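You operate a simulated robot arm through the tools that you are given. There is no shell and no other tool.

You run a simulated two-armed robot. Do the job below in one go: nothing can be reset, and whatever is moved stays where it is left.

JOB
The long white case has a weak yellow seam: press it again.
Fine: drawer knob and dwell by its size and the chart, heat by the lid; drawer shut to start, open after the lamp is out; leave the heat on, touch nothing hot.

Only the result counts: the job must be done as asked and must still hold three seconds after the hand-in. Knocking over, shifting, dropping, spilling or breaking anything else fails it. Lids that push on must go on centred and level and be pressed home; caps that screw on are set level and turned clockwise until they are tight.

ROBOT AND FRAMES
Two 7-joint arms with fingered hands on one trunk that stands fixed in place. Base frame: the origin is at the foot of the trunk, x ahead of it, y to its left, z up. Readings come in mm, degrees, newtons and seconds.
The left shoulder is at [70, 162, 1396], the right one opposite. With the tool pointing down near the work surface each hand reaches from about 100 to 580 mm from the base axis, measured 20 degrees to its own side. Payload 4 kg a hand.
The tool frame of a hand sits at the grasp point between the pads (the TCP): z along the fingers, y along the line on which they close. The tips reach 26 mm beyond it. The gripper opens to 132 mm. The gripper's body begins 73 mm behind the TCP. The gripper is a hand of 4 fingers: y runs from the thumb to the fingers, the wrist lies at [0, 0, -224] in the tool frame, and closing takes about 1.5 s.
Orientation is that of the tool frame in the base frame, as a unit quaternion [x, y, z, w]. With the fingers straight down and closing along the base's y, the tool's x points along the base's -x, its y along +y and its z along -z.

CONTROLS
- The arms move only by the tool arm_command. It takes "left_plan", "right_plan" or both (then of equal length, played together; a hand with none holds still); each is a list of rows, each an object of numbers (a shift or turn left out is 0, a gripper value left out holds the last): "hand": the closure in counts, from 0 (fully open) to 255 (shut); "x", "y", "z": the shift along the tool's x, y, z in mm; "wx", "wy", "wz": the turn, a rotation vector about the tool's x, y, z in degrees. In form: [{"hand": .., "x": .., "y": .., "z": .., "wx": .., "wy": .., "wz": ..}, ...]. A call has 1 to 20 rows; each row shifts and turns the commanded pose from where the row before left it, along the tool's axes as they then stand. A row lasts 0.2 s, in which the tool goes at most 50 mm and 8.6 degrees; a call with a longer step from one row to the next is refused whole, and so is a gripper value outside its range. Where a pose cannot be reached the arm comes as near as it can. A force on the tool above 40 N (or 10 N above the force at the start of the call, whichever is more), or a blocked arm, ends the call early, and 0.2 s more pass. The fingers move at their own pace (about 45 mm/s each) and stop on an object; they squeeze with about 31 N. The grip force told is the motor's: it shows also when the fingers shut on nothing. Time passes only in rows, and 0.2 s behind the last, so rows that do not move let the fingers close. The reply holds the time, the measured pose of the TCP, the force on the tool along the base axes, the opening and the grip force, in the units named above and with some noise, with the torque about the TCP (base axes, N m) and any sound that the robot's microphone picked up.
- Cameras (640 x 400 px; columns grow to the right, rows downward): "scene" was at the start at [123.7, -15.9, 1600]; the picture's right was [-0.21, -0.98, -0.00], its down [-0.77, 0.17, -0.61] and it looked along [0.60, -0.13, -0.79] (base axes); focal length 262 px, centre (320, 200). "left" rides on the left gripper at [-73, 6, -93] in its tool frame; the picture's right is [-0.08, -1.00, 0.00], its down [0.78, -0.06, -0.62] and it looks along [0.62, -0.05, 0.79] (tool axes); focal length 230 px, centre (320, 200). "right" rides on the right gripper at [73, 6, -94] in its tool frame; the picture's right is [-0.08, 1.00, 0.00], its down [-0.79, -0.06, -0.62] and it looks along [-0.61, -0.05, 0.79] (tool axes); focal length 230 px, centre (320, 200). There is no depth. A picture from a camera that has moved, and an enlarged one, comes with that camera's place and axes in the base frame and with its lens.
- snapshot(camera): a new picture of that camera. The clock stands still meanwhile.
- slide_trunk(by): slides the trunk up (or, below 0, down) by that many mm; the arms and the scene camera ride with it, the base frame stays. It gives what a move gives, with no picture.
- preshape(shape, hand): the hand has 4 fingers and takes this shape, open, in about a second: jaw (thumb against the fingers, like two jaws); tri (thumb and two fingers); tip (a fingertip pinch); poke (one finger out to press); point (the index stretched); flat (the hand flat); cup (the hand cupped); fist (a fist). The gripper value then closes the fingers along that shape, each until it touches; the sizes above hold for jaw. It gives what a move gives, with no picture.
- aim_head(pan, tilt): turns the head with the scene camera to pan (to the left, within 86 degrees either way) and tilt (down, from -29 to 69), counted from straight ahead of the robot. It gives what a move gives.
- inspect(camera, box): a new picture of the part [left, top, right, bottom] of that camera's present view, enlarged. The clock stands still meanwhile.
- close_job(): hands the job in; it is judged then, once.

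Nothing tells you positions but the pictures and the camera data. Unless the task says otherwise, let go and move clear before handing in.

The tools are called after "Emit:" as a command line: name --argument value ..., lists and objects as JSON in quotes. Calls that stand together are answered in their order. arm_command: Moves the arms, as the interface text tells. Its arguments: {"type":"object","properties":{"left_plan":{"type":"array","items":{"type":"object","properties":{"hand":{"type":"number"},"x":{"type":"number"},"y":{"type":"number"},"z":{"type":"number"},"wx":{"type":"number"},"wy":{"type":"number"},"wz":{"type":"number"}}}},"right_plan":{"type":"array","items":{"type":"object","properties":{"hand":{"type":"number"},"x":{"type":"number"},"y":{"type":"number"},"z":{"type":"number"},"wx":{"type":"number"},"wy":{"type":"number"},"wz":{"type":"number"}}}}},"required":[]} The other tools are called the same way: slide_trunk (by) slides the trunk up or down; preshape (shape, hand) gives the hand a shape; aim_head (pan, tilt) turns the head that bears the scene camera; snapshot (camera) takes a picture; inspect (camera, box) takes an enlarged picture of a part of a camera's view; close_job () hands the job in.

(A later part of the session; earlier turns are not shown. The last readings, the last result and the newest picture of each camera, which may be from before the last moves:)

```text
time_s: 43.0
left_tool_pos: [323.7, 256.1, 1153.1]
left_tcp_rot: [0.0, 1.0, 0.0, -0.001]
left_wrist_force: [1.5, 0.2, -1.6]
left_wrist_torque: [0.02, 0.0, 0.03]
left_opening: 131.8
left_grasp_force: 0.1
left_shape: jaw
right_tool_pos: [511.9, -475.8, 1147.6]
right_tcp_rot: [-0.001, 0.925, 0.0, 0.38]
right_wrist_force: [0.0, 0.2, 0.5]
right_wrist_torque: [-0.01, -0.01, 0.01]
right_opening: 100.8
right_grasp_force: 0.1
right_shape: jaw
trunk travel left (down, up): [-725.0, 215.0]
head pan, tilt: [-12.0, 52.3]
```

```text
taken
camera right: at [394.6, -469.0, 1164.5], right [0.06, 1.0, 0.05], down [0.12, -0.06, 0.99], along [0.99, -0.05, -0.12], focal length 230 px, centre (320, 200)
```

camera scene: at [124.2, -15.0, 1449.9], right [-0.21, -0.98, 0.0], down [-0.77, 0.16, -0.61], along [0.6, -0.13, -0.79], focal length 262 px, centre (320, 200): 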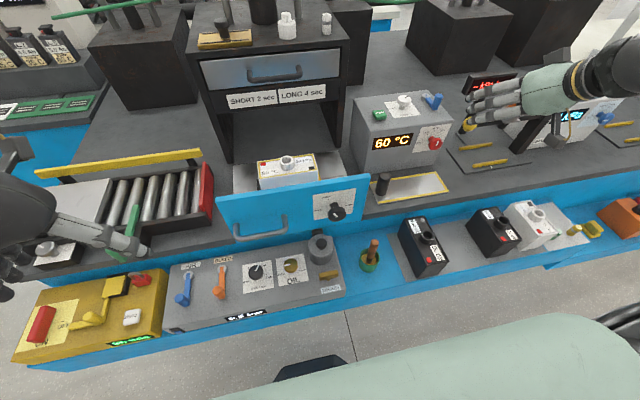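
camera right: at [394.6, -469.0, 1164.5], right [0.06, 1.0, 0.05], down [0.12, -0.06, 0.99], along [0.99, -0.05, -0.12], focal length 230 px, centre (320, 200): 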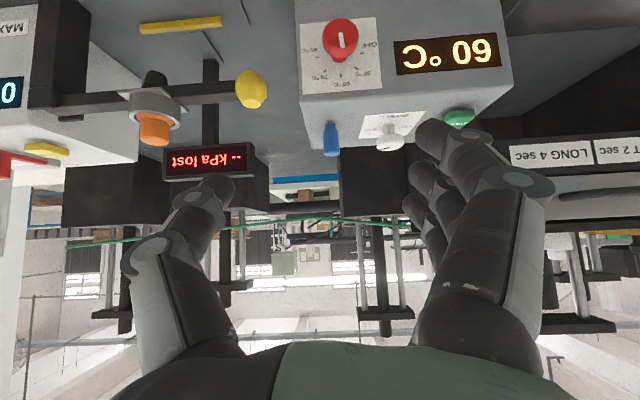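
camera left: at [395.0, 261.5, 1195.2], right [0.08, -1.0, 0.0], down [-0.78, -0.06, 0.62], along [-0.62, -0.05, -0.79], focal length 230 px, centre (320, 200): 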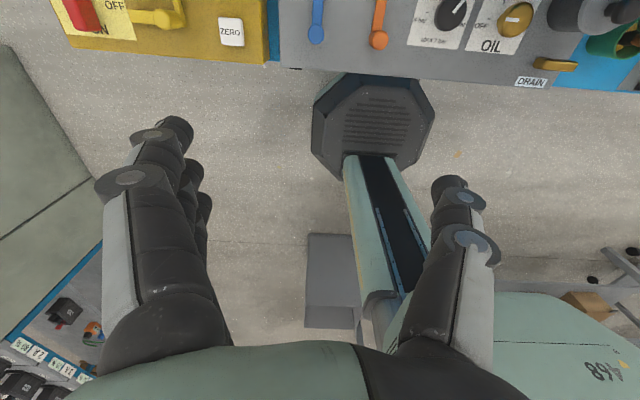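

Good view of the box. I'll yaw the hand 45° clockwise (seen from above) so that the later 60° counter-clockwise turn stays within reach.

Emit:
arm_command --right_plan '[{"wx": 5.3, "wz": 5.3}, {"wx": 5.3, "wz": 5.3}, {"wx": 5.3, "wz": 5.3}, {"wx": 5.3, "wz": 5.3}, {"wx": 5.3, "wz": 5.3}, {"wx": 5.3, "wz": 5.3}]'

Emit:
snapshot --camera "right"

Emit:
snapshot --camera "scene"

```text
time_s: 44.4
left_tool_pos: [323.0, 256.8, 1151.7]
left_tcp_rot: [0.0, 1.0, 0.0, 0.0]
left_wrist_force: [0.1, 0.1, -0.5]
left_wrist_torque: [-0.02, 0.01, -0.01]
left_opening: 131.9
left_grasp_force: 0.1
left_shape: jaw
right_tool_pos: [512.6, -474.9, 1148.0]
right_tcp_rot: [0.353, 0.854, -0.148, 0.353]
right_wrist_force: [0.0, 0.3, -0.2]
right_wrist_torque: [-0.02, 0.05, 0.0]
right_opening: 100.8
right_grasp_force: 0.0
right_shape: jaw
trunk travel left (down, up): [-725.0, 215.0]
head pan, tilt: [-12.0, 52.3]
```

```text
taken
camera right: at [434.5, -386.6, 1164.0], right [0.74, 0.67, 0.05], down [0.04, -0.13, 0.99], along [0.67, -0.74, -0.12], focal length 230 px, centre (320, 200)
```

right: 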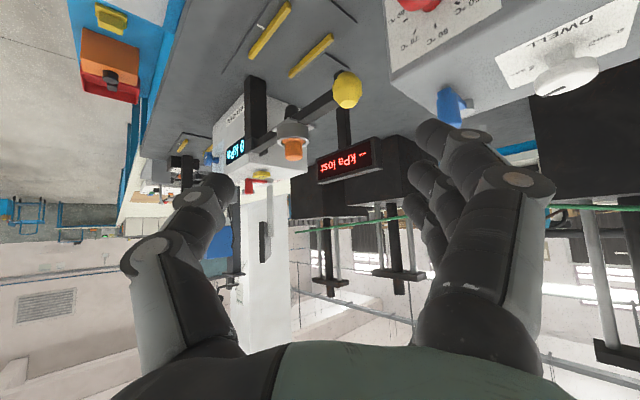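

```text
taken
camera scene: at [124.7, -14.1, 1449.9], right [-0.21, -0.98, 0.0], down [-0.77, 0.16, -0.61], along [0.6, -0.13, -0.79], focal length 262 px, centre (320, 200)
```

scene: 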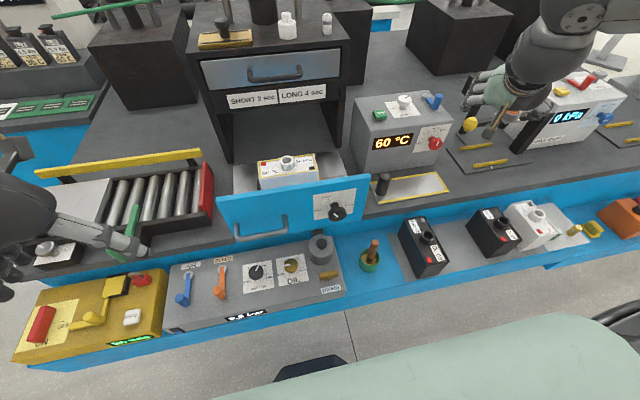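

I'll move the hand over the dwell knob, staying about 90 mm above it.

Emit:
arm_command --right_plan '[{"x": -9.9, "y": 42.3, "z": 12.1}, {"x": -9.9, "y": 42.3, "z": 12.1}, {"x": -9.9, "y": 42.3, "z": 12.1}, {"x": -9.9, "y": 42.3, "z": 12.1}, {"x": -9.9, "y": 42.3, "z": 12.1}]'

Emit:
snapshot --camera "right"

Emit:
snapshot --camera "scene"

```text
time_s: 45.6
left_tool_pos: [325.3, 255.2, 1150.7]
left_tcp_rot: [0.0, 1.0, 0.0, -0.002]
left_wrist_force: [0.3, -0.3, 0.5]
left_wrist_torque: [-0.01, 0.07, 0.0]
left_opening: 132.1
left_grasp_force: 0.1
left_shape: jaw
right_tool_pos: [720.8, -379.9, 1139.6]
right_tcp_rot: [0.353, 0.854, -0.149, 0.353]
right_wrist_force: [-0.3, 0.0, -0.1]
right_wrist_torque: [0.05, 0.03, -0.06]
right_opening: 101.0
right_grasp_force: 0.0
right_shape: jaw
trunk travel left (down, up): [-725.0, 215.0]
head pan, tilt: [-12.0, 52.3]
```

```text
taken
camera right: at [642.8, -291.8, 1155.2], right [0.74, 0.67, 0.05], down [0.05, -0.13, 0.99], along [0.67, -0.74, -0.12], focal length 230 px, centre (320, 200)
```

right: 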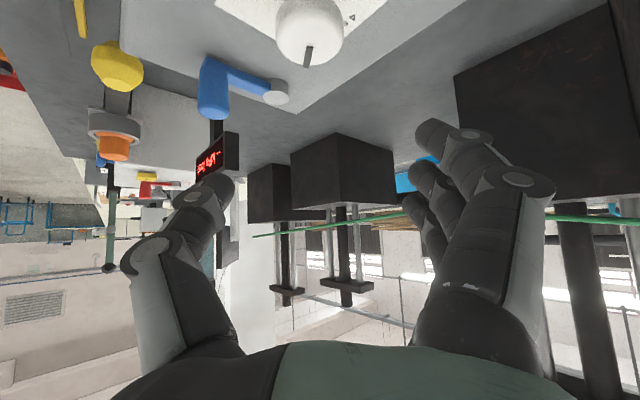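

```text
taken
camera scene: at [127.4, -15.4, 1449.7], right [-0.21, -0.98, 0.0], down [-0.78, 0.17, -0.61], along [0.6, -0.13, -0.79], focal length 262 px, centre (320, 200)
```

scene: 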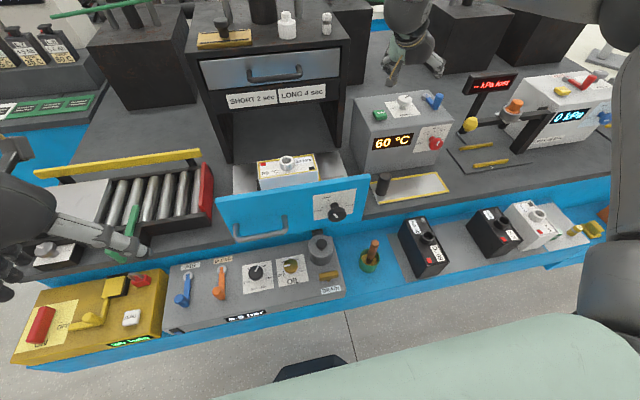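

The position is reachable. I'll zoom the wrist camera on the dwell knob to centre accurately before descending.

Emit:
inspect --camera "right" --box '[240, 0, 400, 100]'

Emit:
inspect --camera "scene" --box '[350, 20, 478, 150]'

```text
4.00 times, centred on (320, 50) of right
camera zoom: at [642.8, -291.8, 1155.2], right [0.74, 0.67, 0.05], down [0.05, -0.13, 0.99], along [0.67, -0.74, -0.12], focal length 920 px, centre (320, 800)
```

zoom: 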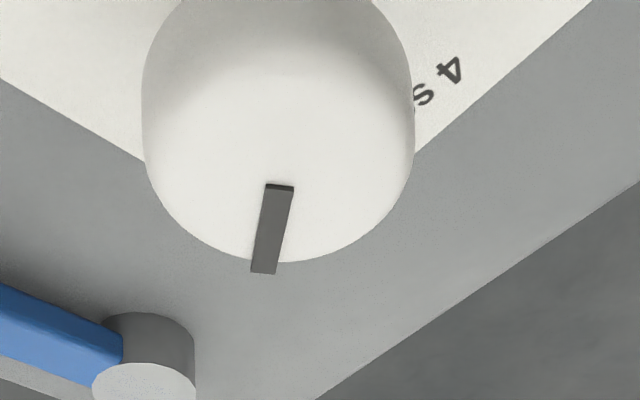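

```text
3.08 times, centred on (414, 85) of scene
camera zoom: at [127.4, -15.4, 1449.7], right [-0.21, -0.98, 0.0], down [-0.78, 0.17, -0.61], along [0.6, -0.13, -0.79], focal length 806 px, centre (31, 554)
```

zoom: 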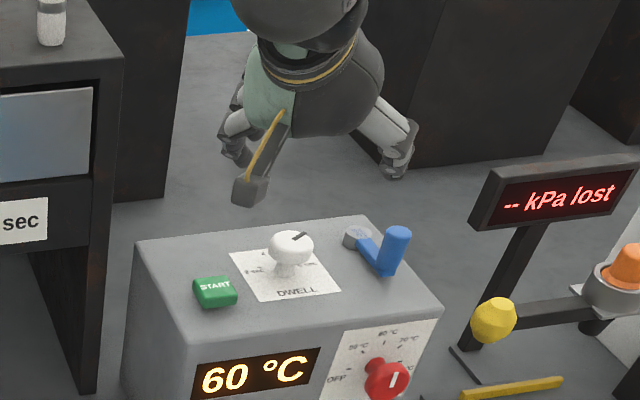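

The knob centre is near (720, -380.5) with its top at z≈1053, and the pointer is at 59° (6 sec). I'll try a steeper hand (35° from vertical) for a better grip, watching whether it stays in reach.

Emit:
arm_command --right_plan '[{"wy": 5, "x": 15, "z": 15}, {"wy": 5, "x": 10, "z": 12}]'

```text
time_s: 46.2
left_tool_pos: [324.3, 255.6, 1151.5]
left_tcp_rot: [0.0, 1.0, 0.0, -0.001]
left_wrist_force: [-0.4, 0.2, 0.3]
left_wrist_torque: [-0.02, 0.03, 0.01]
left_opening: 132.1
left_grasp_force: 0.0
left_shape: jaw
right_tool_pos: [719.3, -379.6, 1102.7]
right_tcp_rot: [0.364, 0.882, -0.115, 0.277]
right_wrist_force: [0.3, 0.2, -1.0]
right_wrist_torque: [-0.01, -0.01, -0.01]
right_opening: 100.7
right_grasp_force: 0.0
right_shape: jaw
trunk travel left (down, up): [-725.0, 215.0]
head pan, tilt: [-12.0, 52.3]
```

The steeper pose is reachable. I'll descend around the dwell knob.

Emit:
arm_command --right_plan '[{"x": 10, "z": 12}, {"x": 8, "z": 9}, {"x": 5.6, "z": 6}]'

Emit:
snapshot --camera "right"

Emit:
inspect --camera "scene" --box '[350, 20, 478, 150]'

```text
time_s: 47.0
left_tool_pos: [323.0, 254.8, 1151.8]
left_tcp_rot: [0.0, 1.0, 0.0, 0.0]
left_wrist_force: [-0.3, -0.5, -0.2]
left_wrist_torque: [0.0, -0.02, 0.02]
left_opening: 131.9
left_grasp_force: 0.1
left_shape: jaw
right_tool_pos: [714.9, -377.1, 1067.8]
right_tcp_rot: [0.364, 0.882, -0.115, 0.278]
right_wrist_force: [-0.6, -0.1, -0.1]
right_wrist_torque: [-0.01, 0.01, -0.01]
right_opening: 100.5
right_grasp_force: 0.1
right_shape: jaw
trunk travel left (down, up): [-725.0, 215.0]
head pan, tilt: [-12.0, 52.3]
```

```text
taken
camera right: at [638.2, -292.1, 1103.8], right [0.75, 0.66, 0.04], down [0.16, -0.25, 0.96], along [0.64, -0.71, -0.29], focal length 230 px, centre (320, 200)
```

right: 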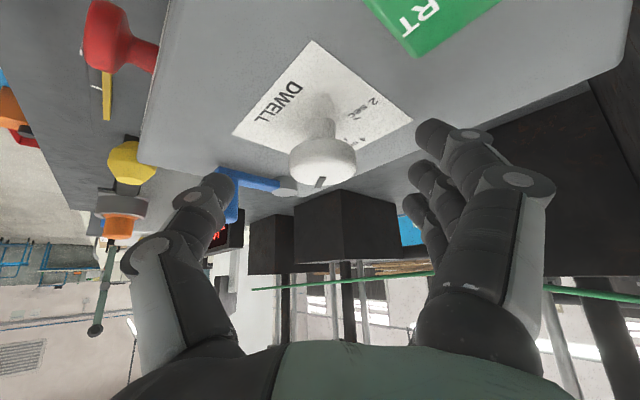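

```text
3.08 times, centred on (414, 85) of scene
camera zoom: at [123.2, -15.6, 1450.1], right [-0.21, -0.98, 0.0], down [-0.77, 0.17, -0.61], along [0.6, -0.13, -0.79], focal length 806 px, centre (31, 554)
```

zoom: 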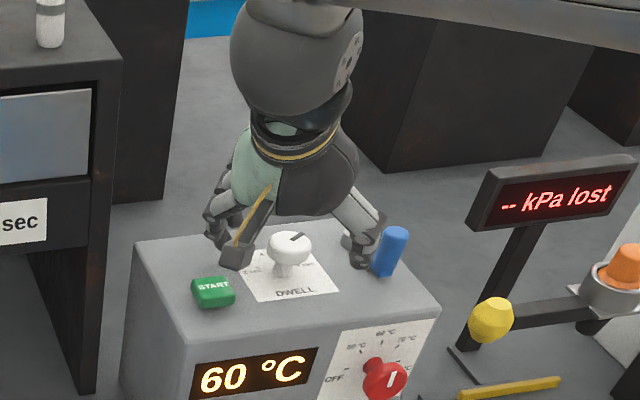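

I'm around the knob with no contact. I'll take a close look to confirm centring and clearance from the START button and the lever.

Emit:
inspect --camera "right" --box '[180, 80, 460, 260]'

Emit:
inspect --camera "scene" --box '[400, 60, 460, 100]'

```text
2.22 times, centred on (320, 170) of right
camera zoom: at [638.2, -292.1, 1103.8], right [0.75, 0.66, 0.04], down [0.16, -0.25, 0.96], along [0.64, -0.71, -0.29], focal length 511 px, centre (320, 267)
```

zoom: 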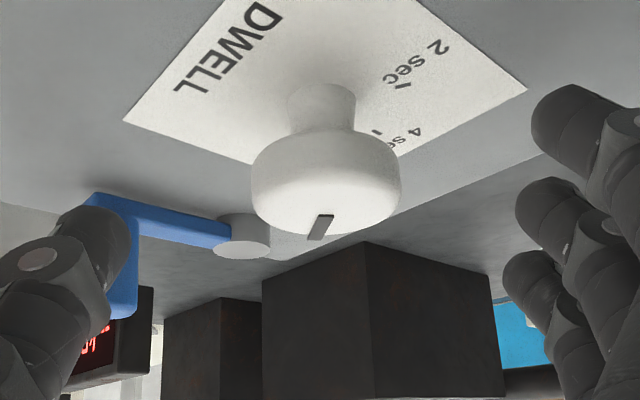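

```text
10.00 times, centred on (430, 80) of scene
camera zoom: at [123.2, -15.6, 1450.1], right [-0.21, -0.98, 0.0], down [-0.77, 0.17, -0.61], along [0.6, -0.13, -0.79], focal length 2618 px, centre (-780, 1400)
```

zoom: 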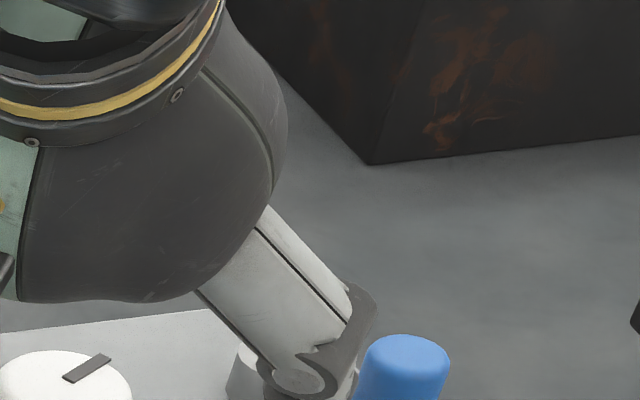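

It's centred within about 2 mm laterally. I'll close on the dwell knob.

Emit:
arm_command --right_plan '[{"hand": 255, "y": 1.5}, {}, {}, {}, {}, {}, {}]'

Emit:
inspect --camera "right" --box '[180, 80, 460, 260]'

Emit:
inspect --camera "scene" --box '[350, 20, 478, 150]'

```text
time_s: 48.6
left_tool_pos: [321.4, 253.9, 1153.0]
left_tcp_rot: [0.0, 1.0, -0.001, 0.0]
left_wrist_force: [-0.4, -0.1, -0.5]
left_wrist_torque: [-0.02, 0.02, -0.03]
left_opening: 131.8
left_grasp_force: 0.0
left_shape: jaw
right_tool_pos: [713.8, -377.5, 1068.7]
right_tcp_rot: [0.366, 0.881, -0.115, 0.278]
right_wrist_force: [-1.6, -0.9, 3.5]
right_wrist_torque: [-0.08, 0.02, -0.05]
right_opening: 18.2
right_grasp_force: 30.5
right_shape: jaw
trunk travel left (down, up): [-725.0, 215.0]
head pan, tilt: [-12.0, 52.3]
```

```text
2.22 times, centred on (320, 170) of right
camera zoom: at [638.3, -293.1, 1104.4], right [0.75, 0.66, 0.05], down [0.16, -0.25, 0.96], along [0.64, -0.71, -0.29], focal length 511 px, centre (320, 267)
```

zoom: 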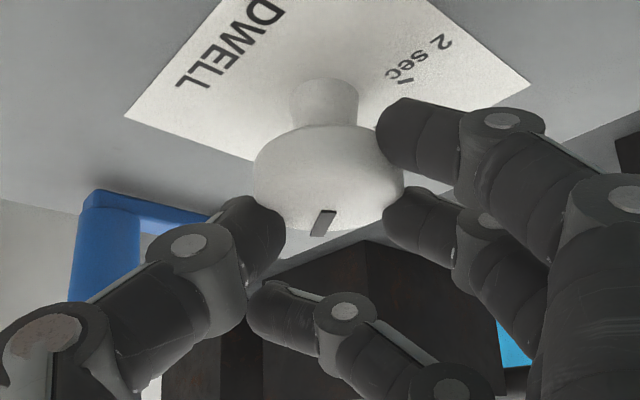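

```text
3.08 times, centred on (414, 85) of scene
camera zoom: at [122.8, -16.1, 1450.2], right [-0.21, -0.98, 0.0], down [-0.77, 0.17, -0.61], along [0.6, -0.13, -0.79], focal length 806 px, centre (31, 554)
```

zoom: 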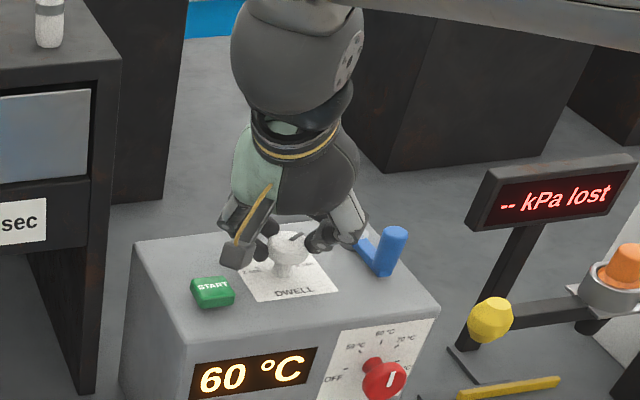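

I have a good three-finger hold on the dwell knob. I'll turn it counter-clockwise 30° and check.

Emit:
arm_command --right_plan '[{"wx": -4.3, "wz": -6.14, "y": -0.9}, {"wx": -4.3, "wz": -6.14, "y": -0.9}, {"wx": -4.3, "wz": -6.14, "y": -0.9}, {"wx": -4.3, "wz": -6.14, "y": -0.9}]'

Emit:
inspect --camera "right" --box '[180, 80, 460, 260]'

Emit:
inspect --camera "scene" --box '[350, 20, 478, 150]'

```text
time_s: 49.6
left_tool_pos: [321.5, 254.3, 1152.6]
left_tcp_rot: [0.0, 1.0, 0.0, 0.0]
left_wrist_force: [-0.3, -0.1, 0.8]
left_wrist_torque: [0.02, 0.03, -0.01]
left_opening: 131.9
left_grasp_force: 0.0
left_shape: jaw
right_tool_pos: [714.3, -380.4, 1071.7]
right_tcp_rot: [0.123, 0.945, -0.039, 0.301]
right_wrist_force: [4.8, -5.5, 15.1]
right_wrist_torque: [-0.2, -0.24, -0.03]
right_opening: 14.8
right_grasp_force: 31.2
right_shape: jaw
trunk travel left (down, up): [-725.0, 215.0]
head pan, tilt: [-12.0, 52.3]
```

```text
2.22 times, centred on (320, 170) of right
camera zoom: at [606.0, -344.4, 1106.3], right [0.32, 0.95, 0.05], down [0.26, -0.13, 0.96], along [0.91, -0.29, -0.29], focal length 511 px, centre (320, 267)
```

zoom: 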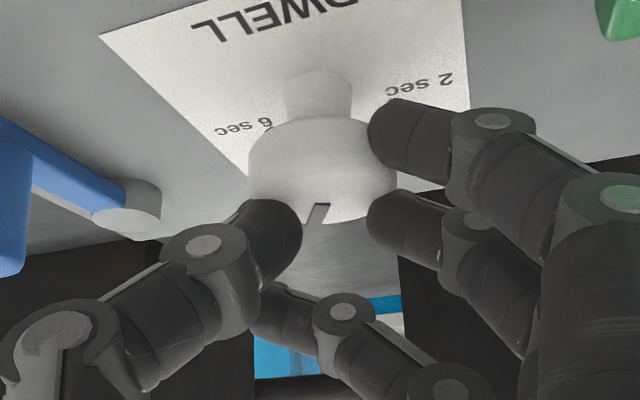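

```text
3.08 times, centred on (414, 85) of scene
camera zoom: at [122.2, -16.2, 1450.3], right [-0.21, -0.98, 0.0], down [-0.77, 0.17, -0.61], along [0.6, -0.13, -0.79], focal length 806 px, centre (31, 554)
```

zoom: 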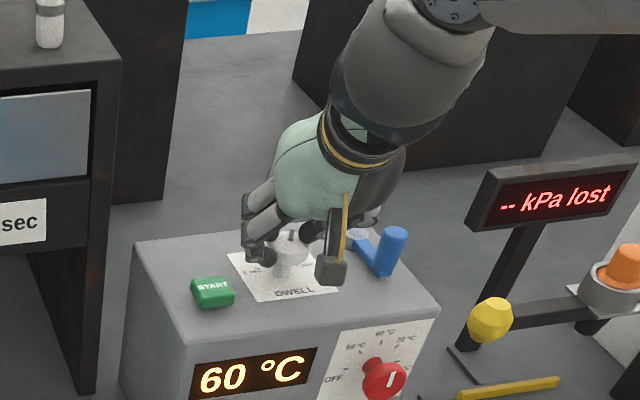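

The knob follows the hand. The fingers are riding up slightly, so I'll add a small downward bias and turn the remaining 30°.

Emit:
arm_command --right_plan '[{"wx": -4.3, "wz": -6.14, "y": -0.9, "x": 0.6, "z": 0.8}, {"wx": -4.3, "wz": -6.14, "y": -0.9, "x": 0.4, "z": 0.6}, {"wx": -4.3, "wz": -6.14, "y": -0.9}, {"wx": -4.3, "wz": -6.14, "y": -0.9}]'

Emit:
inspect --camera "right" --box '[180, 80, 460, 260]'

Emit:
inspect --camera "scene" --box '[350, 20, 478, 150]'

```text
time_s: 50.6
left_tool_pos: [320.3, 255.8, 1152.7]
left_tcp_rot: [0.0, 1.0, 0.001, 0.001]
left_wrist_force: [0.3, -0.4, 0.3]
left_wrist_torque: [0.02, 0.02, 0.02]
left_opening: 131.8
left_grasp_force: 0.0
left_shape: jaw
right_tool_pos: [714.5, -382.4, 1071.4]
right_tcp_rot: [-0.126, 0.944, 0.038, 0.302]
right_wrist_force: [10.7, -5.2, 27.0]
right_wrist_torque: [-0.22, -0.52, -0.05]
right_opening: 14.7
right_grasp_force: 30.7
right_shape: jaw
trunk travel left (down, up): [-725.0, 215.0]
head pan, tilt: [-12.0, 52.3]
```

```text
2.22 times, centred on (320, 170) of right
camera zoom: at [603.3, -405.2, 1105.8], right [-0.2, 0.98, 0.04], down [0.29, 0.02, 0.96], along [0.94, 0.2, -0.28], focal length 511 px, centre (320, 267)
```

zoom: 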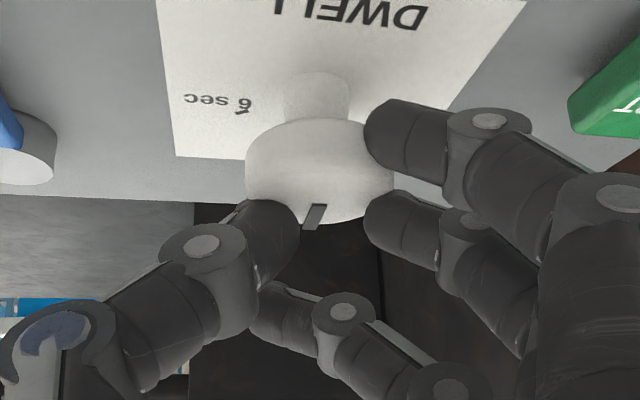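

```text
3.08 times, centred on (414, 85) of scene
camera zoom: at [121.4, -14.8, 1450.4], right [-0.21, -0.98, 0.0], down [-0.77, 0.16, -0.61], along [0.6, -0.13, -0.79], focal length 806 px, centre (31, 554)
```

zoom: 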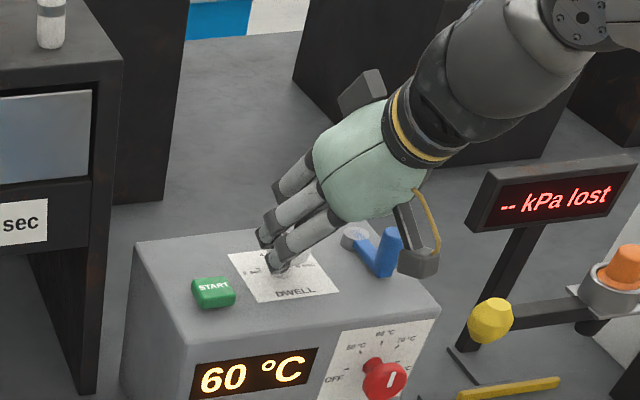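

The pointer now points straight away from the robot, at 4 sec. I'll release and lift off.

Emit:
arm_command --right_plan '[{"hand": 90, "x": -0.5, "z": -1}, {}, {}, {}, {}]'

Emit:
arm_command --right_plan '[{"x": -5, "z": -15}, {"x": -10, "z": -20}, {"x": -15, "z": -25}]'

Emit:
snapshot --camera "right"

Emit:
inspect --camera "scene" --box '[350, 20, 478, 150]'

```text
time_s: 51.8
left_tool_pos: [322.9, 254.7, 1152.8]
left_tcp_rot: [0.0, 1.0, 0.0, -0.001]
left_wrist_force: [-0.9, -0.4, 0.2]
left_wrist_torque: [0.04, 0.02, 0.01]
left_opening: 131.9
left_grasp_force: 0.0
left_shape: jaw
right_tool_pos: [714.5, -382.5, 1065.5]
right_tcp_rot: [-0.125, 0.946, 0.041, 0.297]
right_wrist_force: [0.3, -0.3, -0.1]
right_wrist_torque: [0.02, -0.04, -0.03]
right_opening: 85.2
right_grasp_force: 0.1
right_shape: jaw
trunk travel left (down, up): [-725.0, 215.0]
head pan, tilt: [-12.0, 52.3]
```

```text
time_s: 52.6
left_tool_pos: [322.4, 255.4, 1153.4]
left_tcp_rot: [-0.001, 1.0, 0.0, 0.0]
left_wrist_force: [-1.1, 0.2, 0.1]
left_wrist_torque: [-0.01, -0.03, 0.0]
left_opening: 131.8
left_grasp_force: 0.0
left_shape: jaw
right_tool_pos: [702.5, -384.0, 1134.5]
right_tcp_rot: [-0.124, 0.945, 0.039, 0.299]
right_wrist_force: [-0.8, -0.3, -0.7]
right_wrist_torque: [-0.01, 0.02, -0.02]
right_opening: 85.3
right_grasp_force: 0.1
right_shape: jaw
trunk travel left (down, up): [-725.0, 215.0]
head pan, tilt: [-12.0, 52.3]
```

```text
taken
camera right: at [591.5, -407.9, 1170.8], right [-0.2, 0.98, 0.04], down [0.29, 0.02, 0.96], along [0.94, 0.2, -0.29], focal length 230 px, centre (320, 200)
```

right: 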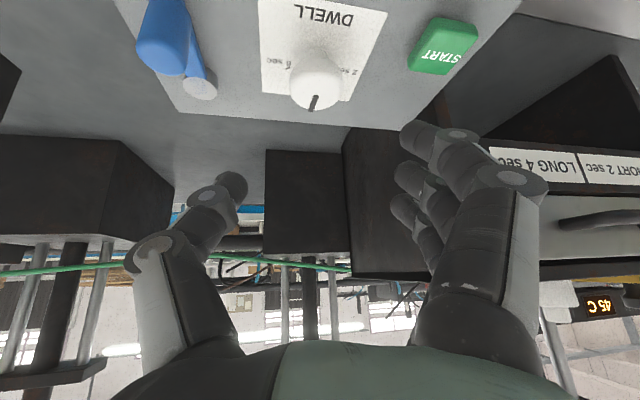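

```text
3.08 times, centred on (414, 85) of scene
camera zoom: at [122.8, -14.9, 1450.1], right [-0.21, -0.98, 0.0], down [-0.77, 0.16, -0.61], along [0.6, -0.13, -0.79], focal length 806 px, centre (31, 554)
```

zoom: 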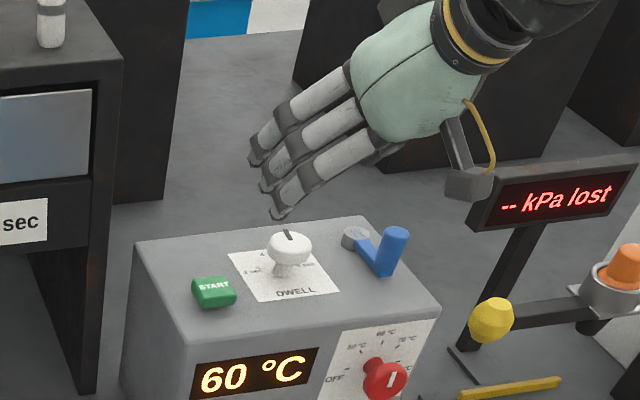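

I'll verify the dwell pointer against the 4 sec mark up close.

Emit:
inspect --camera "right" --box '[250, 30, 390, 120]'

Emit:
inspect --camera "scene" --box '[380, 85, 430, 120]'

```text
4.44 times, centred on (320, 75) of right
camera zoom: at [591.5, -407.9, 1170.8], right [-0.2, 0.98, 0.04], down [0.29, 0.02, 0.96], along [0.94, 0.2, -0.29], focal length 1022 px, centre (320, 756)
```

zoom: 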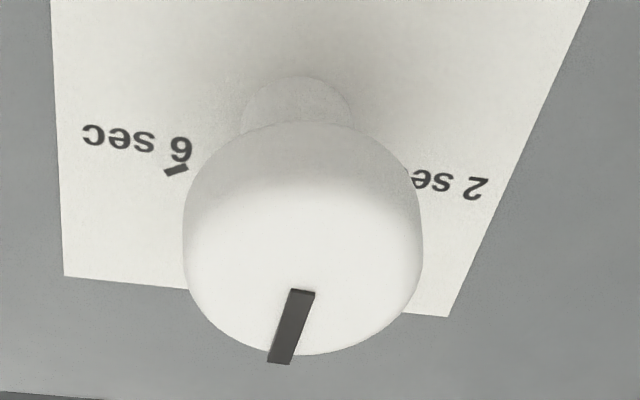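

```text
11.43 times, centred on (405, 102) of scene
camera zoom: at [122.8, -14.9, 1450.1], right [-0.21, -0.98, 0.0], down [-0.77, 0.16, -0.61], along [0.6, -0.13, -0.79], focal length 2993 px, centre (-651, 1314)
```

zoom: 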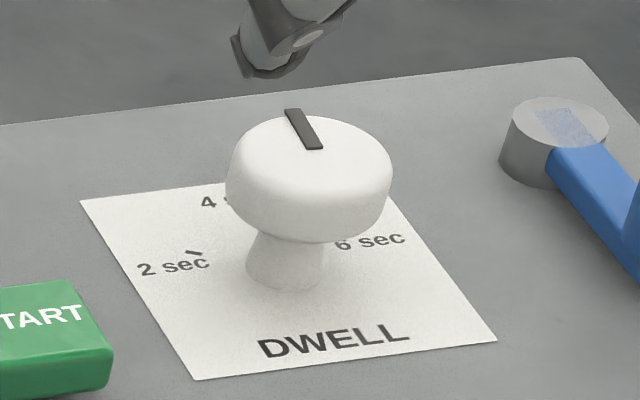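

All three settings are done: LONG, 60 °C and 4 sec. Next is the drawer: its handle bar runs along y at about x 440, z 945, y -8 to 107. I'll raise the trunk so the left hand can fold forward to grip it.

Emit:
slide_trunk --by 200

Emit:
arm_command --left_plan '[{"x": -32, "y": -36}, {"x": -32, "y": -36}, {"x": -32, "y": -36}, {"x": -32, "y": -36}, {"y": -11, "z": 45}, {"z": 50}, {"z": 50}, {"z": 50}, {"z": 50}, {"z": 18}]'

Emit:
snapshot --camera "scene"

Emit:
snapshot --camera "left"

```text
time_s: 54.8
left_tool_pos: [322.1, 254.4, 1351.8]
left_tcp_rot: [0.0, 1.0, 0.001, 0.0]
left_wrist_force: [1.0, -0.6, -0.2]
left_wrist_torque: [0.0, 0.01, -0.04]
left_opening: 131.9
left_grasp_force: 0.1
left_shape: jaw
right_tool_pos: [703.7, -385.8, 1333.9]
right_tcp_rot: [-0.124, 0.946, 0.039, 0.298]
right_wrist_force: [-0.2, 1.2, 0.4]
right_wrist_torque: [0.03, 0.02, 0.02]
right_opening: 85.1
right_grasp_force: 0.1
right_shape: jaw
trunk travel left (down, up): [-925.0, 15.0]
head pan, tilt: [-12.0, 52.3]
```

```text
time_s: 57.0
left_tool_pos: [450.4, 100.1, 1090.1]
left_tcp_rot: [0.0, 1.0, 0.0, 0.001]
left_wrist_force: [0.0, 0.0, -0.1]
left_wrist_torque: [0.01, 0.02, 0.01]
left_opening: 132.0
left_grasp_force: 0.1
left_shape: jaw
right_tool_pos: [703.2, -385.8, 1333.0]
right_tcp_rot: [-0.124, 0.945, 0.039, 0.299]
right_wrist_force: [0.1, 0.9, -0.4]
right_wrist_torque: [0.03, -0.02, 0.0]
right_opening: 85.4
right_grasp_force: 0.2
right_shape: jaw
trunk travel left (down, up): [-925.0, 15.0]
head pan, tilt: [-12.0, 52.3]
```

```text
taken
camera scene: at [123.7, -15.5, 1650.1], right [-0.21, -0.98, 0.0], down [-0.77, 0.17, -0.61], along [0.6, -0.13, -0.79], focal length 262 px, centre (320, 200)
```

scene: 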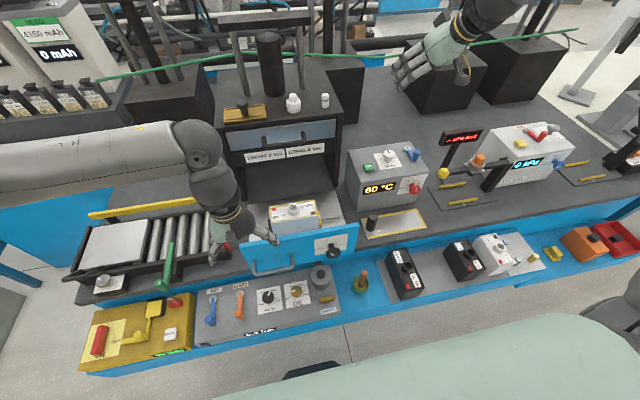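

```text
taken
camera left: at [522.7, 107.3, 1182.5], right [0.08, -1.0, 0.0], down [-0.78, -0.06, 0.62], along [-0.62, -0.05, -0.79], focal length 230 px, centre (320, 200)
```

left: 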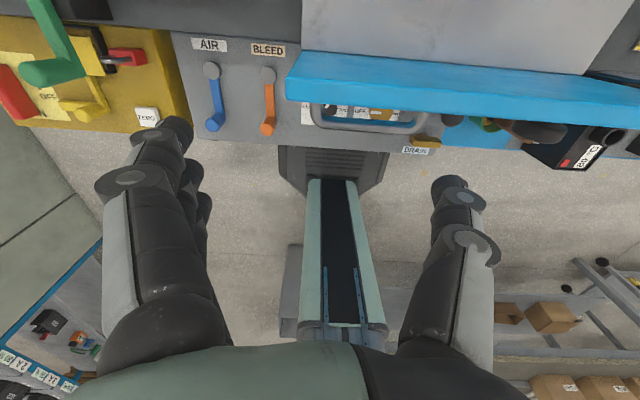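

The left hand is above the drawer handle. I'll pitch it forward to 80° so that it points at the drawer front.

Emit:
arm_command --left_plan '[{"wy": -8}, {"wy": -8}, {"wy": -8}, {"wy": -8}, {"wy": -8}, {"wy": -8}, {"wy": -8}, {"wy": -8}, {"wy": -8}, {"wy": -8}]'

Emit:
snapshot --camera "scene"

Emit:
snapshot --camera "left"

```text
time_s: 59.2
left_tool_pos: [620.7, 10.6, 1197.9]
left_tcp_rot: [0.002, 0.774, -0.001, 0.633]
left_wrist_force: [-0.8, -0.2, 1.4]
left_wrist_torque: [0.01, -0.02, 0.02]
left_opening: 131.9
left_grasp_force: 0.1
left_shape: jaw
left hand out of reach, approached as far as the arm can: row 7, 8, 9, 10
right_tool_pos: [703.5, -389.0, 1333.7]
right_tcp_rot: [-0.124, 0.946, 0.041, 0.298]
right_wrist_force: [-0.4, -0.1, 0.2]
right_wrist_torque: [0.02, -0.03, 0.03]
right_opening: 85.2
right_grasp_force: 0.1
right_shape: jaw
trunk travel left (down, up): [-925.0, 15.0]
head pan, tilt: [-12.0, 52.3]
```

```text
taken
camera scene: at [124.1, -18.7, 1650.0], right [-0.21, -0.98, 0.0], down [-0.77, 0.17, -0.61], along [0.6, -0.13, -0.79], focal length 262 px, centre (320, 200)
```

scene: 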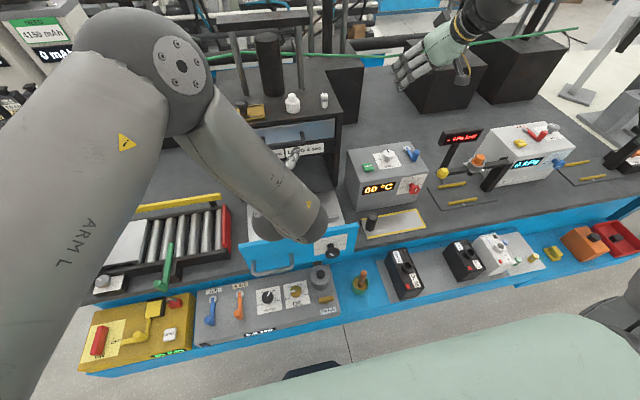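

```text
taken
camera left: at [543.0, 17.1, 1287.7], right [0.01, -1.0, 0.07], down [-0.76, -0.06, -0.65], along [0.65, -0.05, -0.76], focal length 230 px, centre (320, 200)
```

left: 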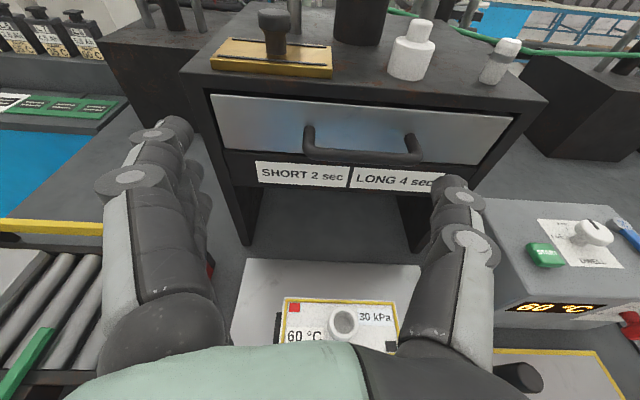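

The left arm ran into a joint limit and drifted to [621, 11, 1198], above the drawer but touching nothing. I'll reverse carefully to a hanging pose on its own side.

Emit:
arm_command --left_plan '[{"wy": 8}, {"wy": 8}, {"wy": 8}, {"wy": 8}]'

Emit:
snapshot --camera "scene"

```text
time_s: 60.2
left_tool_pos: [619.6, 13.3, 1196.7]
left_tcp_rot: [-0.001, 0.914, 0.0, 0.405]
left_wrist_force: [0.4, 0.4, -0.1]
left_wrist_torque: [0.01, 0.0, 0.02]
left_opening: 132.0
left_grasp_force: 0.0
left_shape: jaw
right_tool_pos: [703.3, -383.1, 1334.3]
right_tcp_rot: [-0.124, 0.946, 0.039, 0.298]
right_wrist_force: [0.3, 0.0, 0.0]
right_wrist_torque: [0.01, 0.01, -0.02]
right_opening: 85.1
right_grasp_force: 0.1
right_shape: jaw
trunk travel left (down, up): [-925.0, 15.0]
head pan, tilt: [-12.0, 52.3]
```

```text
taken
camera scene: at [124.2, -14.2, 1650.0], right [-0.21, -0.98, 0.0], down [-0.77, 0.16, -0.61], along [0.6, -0.13, -0.79], focal length 262 px, centre (320, 200)
```

scene: 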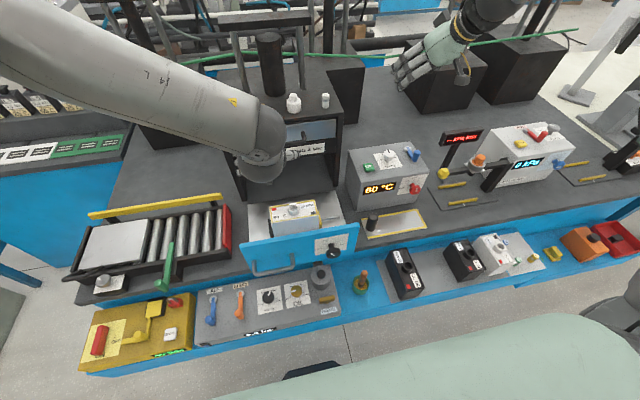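

The arm is recovering well. I'll continue back, left and up, then return to tool-down.

Emit:
arm_command --left_plan '[{"x": 11.3, "y": 28, "z": -30.3}, {"x": 11.3, "y": 28, "z": -30.3}, {"x": 11.3, "y": 28, "z": -30.3}, {"x": 11.3, "y": 28, "z": -30.3}, {"x": 11.3, "y": 28, "z": -30.3}]'

Emit:
arm_command --left_plan '[{"wy": 8}, {"wy": 8}, {"wy": 8}, {"wy": 8}, {"wy": 8}, {"wy": 7.8}]'

Emit:
snapshot --camera "scene"

```text
time_s: 61.4
left_tool_pos: [489.0, 144.3, 1252.7]
left_tcp_rot: [-0.001, 0.913, 0.001, 0.407]
left_wrist_force: [0.1, 0.2, 0.1]
left_wrist_torque: [-0.04, -0.02, -0.03]
left_opening: 132.2
left_grasp_force: 0.1
left_shape: jaw
left hand out of reach, approached as far as the arm can: row 5
right_tool_pos: [702.2, -383.3, 1334.6]
right_tcp_rot: [-0.125, 0.945, 0.038, 0.298]
right_wrist_force: [0.1, -0.4, -0.5]
right_wrist_torque: [-0.01, -0.04, -0.02]
right_opening: 85.3
right_grasp_force: 0.1
right_shape: jaw
trunk travel left (down, up): [-925.0, 15.0]
head pan, tilt: [-12.0, 52.3]
```

```text
time_s: 62.8
left_tool_pos: [494.0, 140.7, 1251.3]
left_tcp_rot: [0.0, 1.0, 0.0, 0.0]
left_wrist_force: [0.8, -0.5, -0.1]
left_wrist_torque: [0.02, 0.03, 0.0]
left_opening: 131.7
left_grasp_force: 0.2
left_shape: jaw
right_tool_pos: [703.0, -386.9, 1333.5]
right_tcp_rot: [-0.124, 0.946, 0.04, 0.298]
right_wrist_force: [-0.5, 0.1, -0.4]
right_wrist_torque: [0.01, 0.0, 0.02]
right_opening: 84.7
right_grasp_force: 0.1
right_shape: jaw
trunk travel left (down, up): [-925.0, 15.0]
head pan, tilt: [-12.0, 52.3]
```

```text
taken
camera scene: at [124.9, -16.8, 1649.9], right [-0.21, -0.98, 0.0], down [-0.77, 0.17, -0.61], along [0.6, -0.13, -0.79], focal length 262 px, centre (320, 200)
```

scene: 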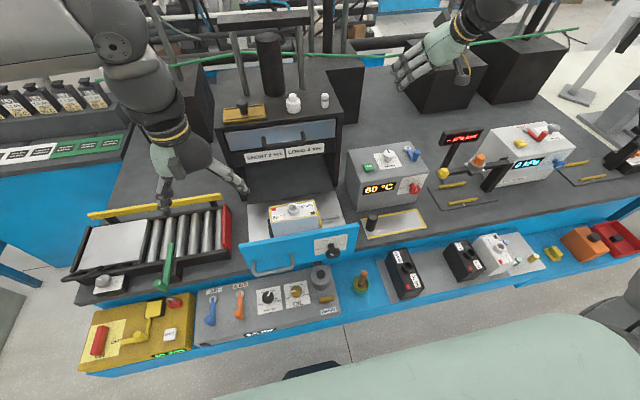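

Both hands are clear and settled. I'll use the right hand for the drawer, since its pose there is proven. First I'll park the left hand out of the way, then bring the right hand back from the box.

Emit:
arm_command --left_plan '[{"x": 33, "y": 27, "z": -15}, {"x": 33, "y": 27, "z": -15}, {"x": 33, "y": 27, "z": -15}, {"x": 33, "y": 27, "z": -15}]'

Emit:
arm_command --right_plan '[{"wx": 4.3, "wz": 6.14}, {"wx": 4.3, "wz": 6.14}, {"wy": -5}, {"wy": -5}, {"x": 45.7, "y": 12.5, "z": -2.6}, {"x": 45.7, "y": 12.5, "z": -2.6}, {"x": 45.7, "y": 12.5, "z": -2.6}, {"x": 45.7, "y": 12.5, "z": -2.6}, {"x": 45.7, "y": 12.5, "z": -2.6}, {"x": 45.7, "y": 12.5, "z": -2.6}, {"x": 45.7, "y": 12.5, "z": -2.6}, {"x": 45.7, "y": 12.5, "z": -2.6}]'

Emit:
snapshot --camera "scene"

```text
time_s: 63.8
left_tool_pos: [358.4, 249.4, 1313.0]
left_tcp_rot: [0.0, 1.0, 0.0, 0.002]
left_wrist_force: [0.1, 0.1, 0.0]
left_wrist_torque: [-0.04, -0.03, 0.03]
left_opening: 132.1
left_grasp_force: 0.0
left_shape: jaw
right_tool_pos: [700.7, -383.9, 1337.0]
right_tcp_rot: [-0.125, 0.945, 0.039, 0.299]
right_wrist_force: [0.4, -0.1, 0.4]
right_wrist_torque: [0.0, -0.01, -0.05]
right_opening: 85.3
right_grasp_force: 0.1
right_shape: jaw
trunk travel left (down, up): [-925.0, 15.0]
head pan, tilt: [-12.0, 52.3]
```

```text
time_s: 66.4
left_tool_pos: [361.1, 246.4, 1313.8]
left_tcp_rot: [0.0, 1.0, 0.0, 0.002]
left_wrist_force: [0.0, -0.5, -0.2]
left_wrist_torque: [-0.01, 0.02, -0.01]
left_opening: 131.7
left_grasp_force: 0.2
left_shape: jaw
right_tool_pos: [428.5, -285.6, 1090.1]
right_tcp_rot: [0.0, 0.924, 0.0, 0.383]
right_wrist_force: [0.5, -0.8, 0.2]
right_wrist_torque: [0.0, -0.01, -0.01]
right_opening: 85.0
right_grasp_force: 0.0
right_shape: jaw
trunk travel left (down, up): [-925.0, 15.0]
head pan, tilt: [-12.0, 52.3]
```

```text
taken
camera scene: at [122.5, -16.7, 1650.2], right [-0.21, -0.98, 0.0], down [-0.77, 0.17, -0.61], along [0.6, -0.13, -0.79], focal length 262 px, centre (320, 200)
```

scene: 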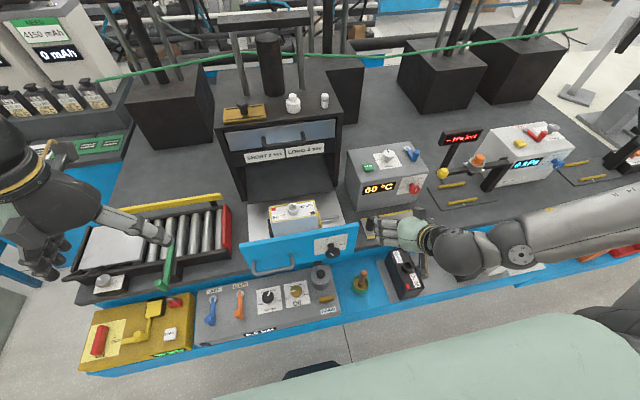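

The right hand is back in the proven area. I'll pitch it to 75° and then move across to the handle's y, well above the drawer front.

Emit:
arm_command --right_plan '[{"wy": -7.5}, {"wy": -7.5}, {"wy": -7.5}, {"wy": -7.5}, {"y": 45.7}, {"y": 45.7}, {"y": 45.7}, {"y": 45.7}, {"y": 45.7}, {"y": 45.7}, {"y": 45.7}]'

Emit:
snapshot --camera "scene"

Emit:
snapshot --camera "right"

```text
time_s: 68.8
left_tool_pos: [361.7, 247.3, 1312.4]
left_tcp_rot: [0.0, 1.0, 0.0, 0.002]
left_wrist_force: [-0.6, 0.0, -0.6]
left_wrist_torque: [0.0, 0.01, -0.02]
left_opening: 132.0
left_grasp_force: 0.1
left_shape: jaw
right_tool_pos: [522.5, -163.2, 1215.8]
right_tcp_rot: [0.0, 0.836, 0.002, 0.549]
right_wrist_force: [-0.3, 0.2, 0.1]
right_wrist_torque: [0.0, 0.02, 0.01]
right_opening: 85.5
right_grasp_force: 0.0
right_shape: jaw
right hand out of reach, approached as far as the arm can: row 1, 2, 3, 4, 5, 6, 7, 8, 9, 10, 11
trunk travel left (down, up): [-925.0, 15.0]
head pan, tilt: [-12.0, 52.3]
```

```text
taken
camera scene: at [124.0, -16.3, 1650.0], right [-0.21, -0.98, 0.0], down [-0.77, 0.17, -0.61], along [0.6, -0.13, -0.79], focal length 262 px, centre (320, 200)
```

scene: 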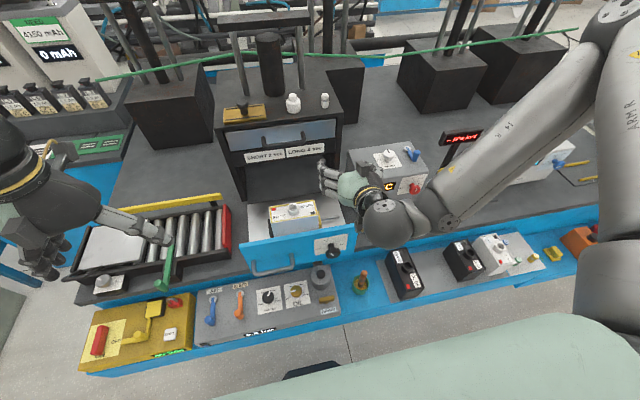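

```text
taken
camera right: at [406.9, -157.4, 1186.3], right [0.03, 1.0, 0.08], down [-0.25, -0.07, 0.97], along [0.97, -0.05, 0.25], focal length 230 px, centre (320, 200)
```

right: 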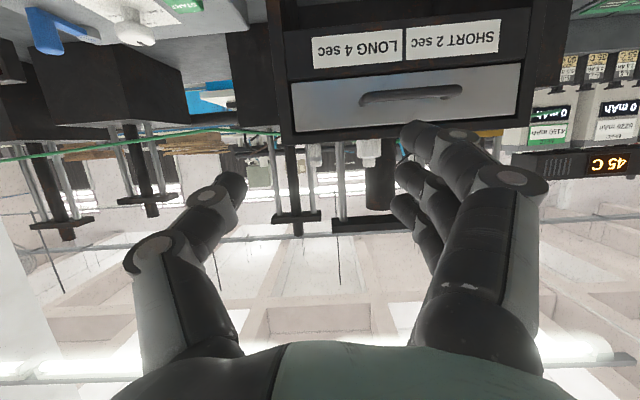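

The right arm hit a wrist limit at that height and its elbow swung up, but nothing was touched. I'll go back to tool-down in a roomy spot and roll the hand there instead, in small checked steps.

Emit:
arm_command --right_plan '[{"wy": 7, "y": -10}, {"wy": 7, "y": -10}, {"wy": 7, "y": -10}, {"wy": 7, "y": -10}]'

Emit:
arm_command --right_plan '[{"wy": 7, "y": -20}, {"wy": 7, "y": -20}, {"wy": 7, "y": -20}, {"wy": 7, "y": -20}, {"wy": 7, "y": -20}, {"wy": 3, "y": -20}]'

Emit:
snapshot --camera "scene"

```text
time_s: 69.8
left_tool_pos: [361.6, 248.0, 1312.4]
left_tcp_rot: [-0.001, 1.0, 0.0, 0.002]
left_wrist_force: [-0.2, -0.3, -0.4]
left_wrist_torque: [-0.02, -0.01, -0.01]
left_opening: 131.8
left_grasp_force: 0.0
left_shape: jaw
right_tool_pos: [518.7, -172.2, 1217.6]
right_tcp_rot: [-0.002, 0.842, 0.004, 0.54]
right_wrist_force: [-0.9, -0.7, -0.9]
right_wrist_torque: [-0.03, -0.02, 0.01]
right_opening: 85.3
right_grasp_force: 0.0
right_shape: jaw
right hand out of reach, approached as far as the arm can: row 1, 2, 3, 4
trunk travel left (down, up): [-925.0, 15.0]
head pan, tilt: [-12.0, 52.3]
```

```text
time_s: 71.2
left_tool_pos: [362.3, 247.1, 1312.0]
left_tcp_rot: [0.0, 1.0, 0.0, 0.002]
left_wrist_force: [0.7, -0.5, 0.0]
left_wrist_torque: [0.05, -0.02, 0.0]
left_opening: 131.9
left_grasp_force: 0.1
left_shape: jaw
right_tool_pos: [517.7, -222.7, 1230.4]
right_tcp_rot: [0.01, 0.844, -0.021, 0.535]
right_wrist_force: [0.6, -0.8, -1.0]
right_wrist_torque: [0.01, 0.0, -0.02]
right_opening: 85.2
right_grasp_force: 0.1
right_shape: jaw
right hand out of reach, approached as far as the arm can: row 1, 2, 3, 4, 5, 6
trunk travel left (down, up): [-925.0, 15.0]
head pan, tilt: [-12.0, 52.3]
```

```text
taken
camera scene: at [123.4, -16.6, 1650.1], right [-0.21, -0.98, 0.0], down [-0.77, 0.17, -0.61], along [0.6, -0.13, -0.79], focal length 262 px, centre (320, 200)
```

scene: 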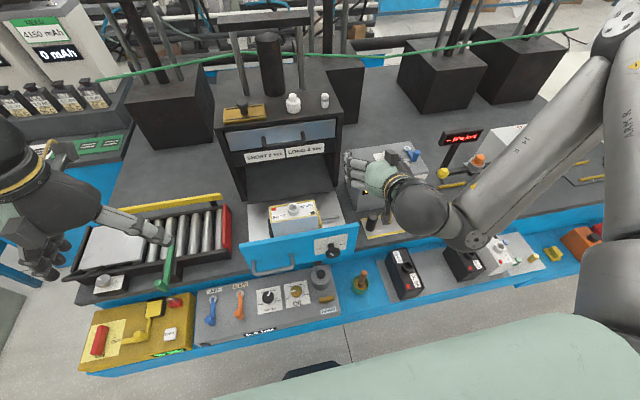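

The wrist is folded too near the shoulder. I'll move outward first to free it, then pitch back.

Emit:
arm_command --right_plan '[{"x": -12.7, "y": -20, "z": 27.2}, {"x": -12.7, "y": -20, "z": 27.2}, {"x": -12.7, "y": -20, "z": 27.2}, {"x": -12.7, "y": -20, "z": 27.2}]'

Emit:
arm_command --right_plan '[{"wy": 7}, {"wy": 7}, {"wy": 6}]'

Emit:
snapshot --camera "scene"

```text
time_s: 72.2
left_tool_pos: [361.0, 248.2, 1313.4]
left_tcp_rot: [0.0, 1.0, 0.0, 0.001]
left_wrist_force: [-0.4, 0.4, 0.8]
left_wrist_torque: [0.0, -0.03, -0.01]
left_opening: 132.0
left_grasp_force: 0.1
left_shape: jaw
right_tool_pos: [534.5, -205.5, 1213.5]
right_tcp_rot: [-0.012, 0.843, 0.028, 0.537]
right_wrist_force: [0.2, 0.1, 0.0]
right_wrist_torque: [0.02, -0.03, 0.04]
right_opening: 85.3
right_grasp_force: 0.0
right_shape: jaw
right hand out of reach, approached as far as the arm can: row 1, 2, 3, 4
trunk travel left (down, up): [-925.0, 15.0]
head pan, tilt: [-12.0, 52.3]
```

```text
time_s: 73.0
left_tool_pos: [361.6, 248.7, 1311.9]
left_tcp_rot: [0.0, 1.0, 0.0, 0.003]
left_wrist_force: [-0.1, 1.0, 0.2]
left_wrist_torque: [0.02, -0.03, 0.0]
left_opening: 132.2
left_grasp_force: 0.1
left_shape: jaw
right_tool_pos: [542.7, -210.8, 1207.3]
right_tcp_rot: [-0.027, 0.913, 0.031, 0.406]
right_wrist_force: [0.2, 0.2, 1.0]
right_wrist_torque: [0.0, -0.07, 0.01]
right_opening: 85.2
right_grasp_force: 0.0
right_shape: jaw
right hand out of reach, approached as far as the arm can: row 1, 2
trunk travel left (down, up): [-925.0, 15.0]
head pan, tilt: [-12.0, 52.3]
```

```text
taken
camera scene: at [123.3, -15.9, 1650.0], right [-0.21, -0.98, 0.0], down [-0.77, 0.17, -0.61], along [0.6, -0.13, -0.79], focal length 262 px, centre (320, 200)
```

scene: 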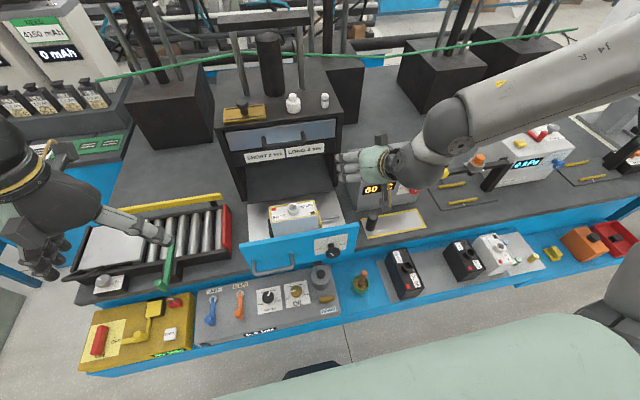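

It's free now. I'll continue to tool-down.

Emit:
arm_command --right_plan '[{"wy": 8}, {"wy": 8}, {"wy": 8}, {"wy": 8}, {"wy": 8}, {"wy": 8}]'

Emit:
snapshot --camera "scene"

```text
time_s: 74.4
left_tool_pos: [363.0, 246.6, 1311.8]
left_tcp_rot: [0.0, 1.0, 0.0, 0.001]
left_wrist_force: [0.5, -0.3, -0.6]
left_wrist_torque: [0.01, 0.02, 0.01]
left_opening: 131.7
left_grasp_force: 0.0
left_shape: jaw
right_tool_pos: [545.9, -210.6, 1207.6]
right_tcp_rot: [-0.036, 0.999, 0.018, -0.002]
right_wrist_force: [0.2, -0.1, -0.3]
right_wrist_torque: [-0.03, -0.02, 0.01]
right_opening: 85.1
right_grasp_force: 0.1
right_shape: jaw
trunk travel left (down, up): [-925.0, 15.0]
head pan, tilt: [-12.0, 52.3]
```

```text
taken
camera scene: at [126.3, -16.0, 1649.8], right [-0.21, -0.98, 0.0], down [-0.78, 0.17, -0.61], along [0.6, -0.13, -0.79], focal length 262 px, centre (320, 200)
```

scene: 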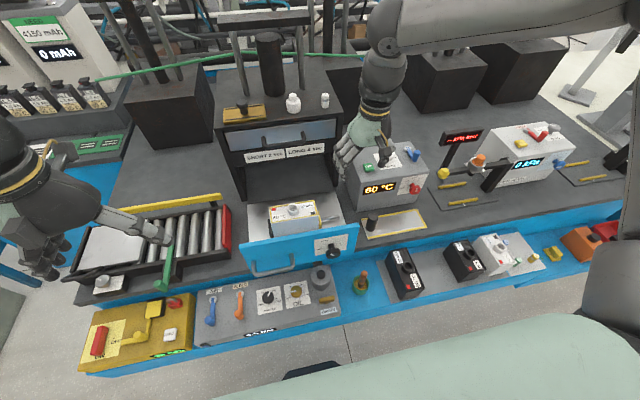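

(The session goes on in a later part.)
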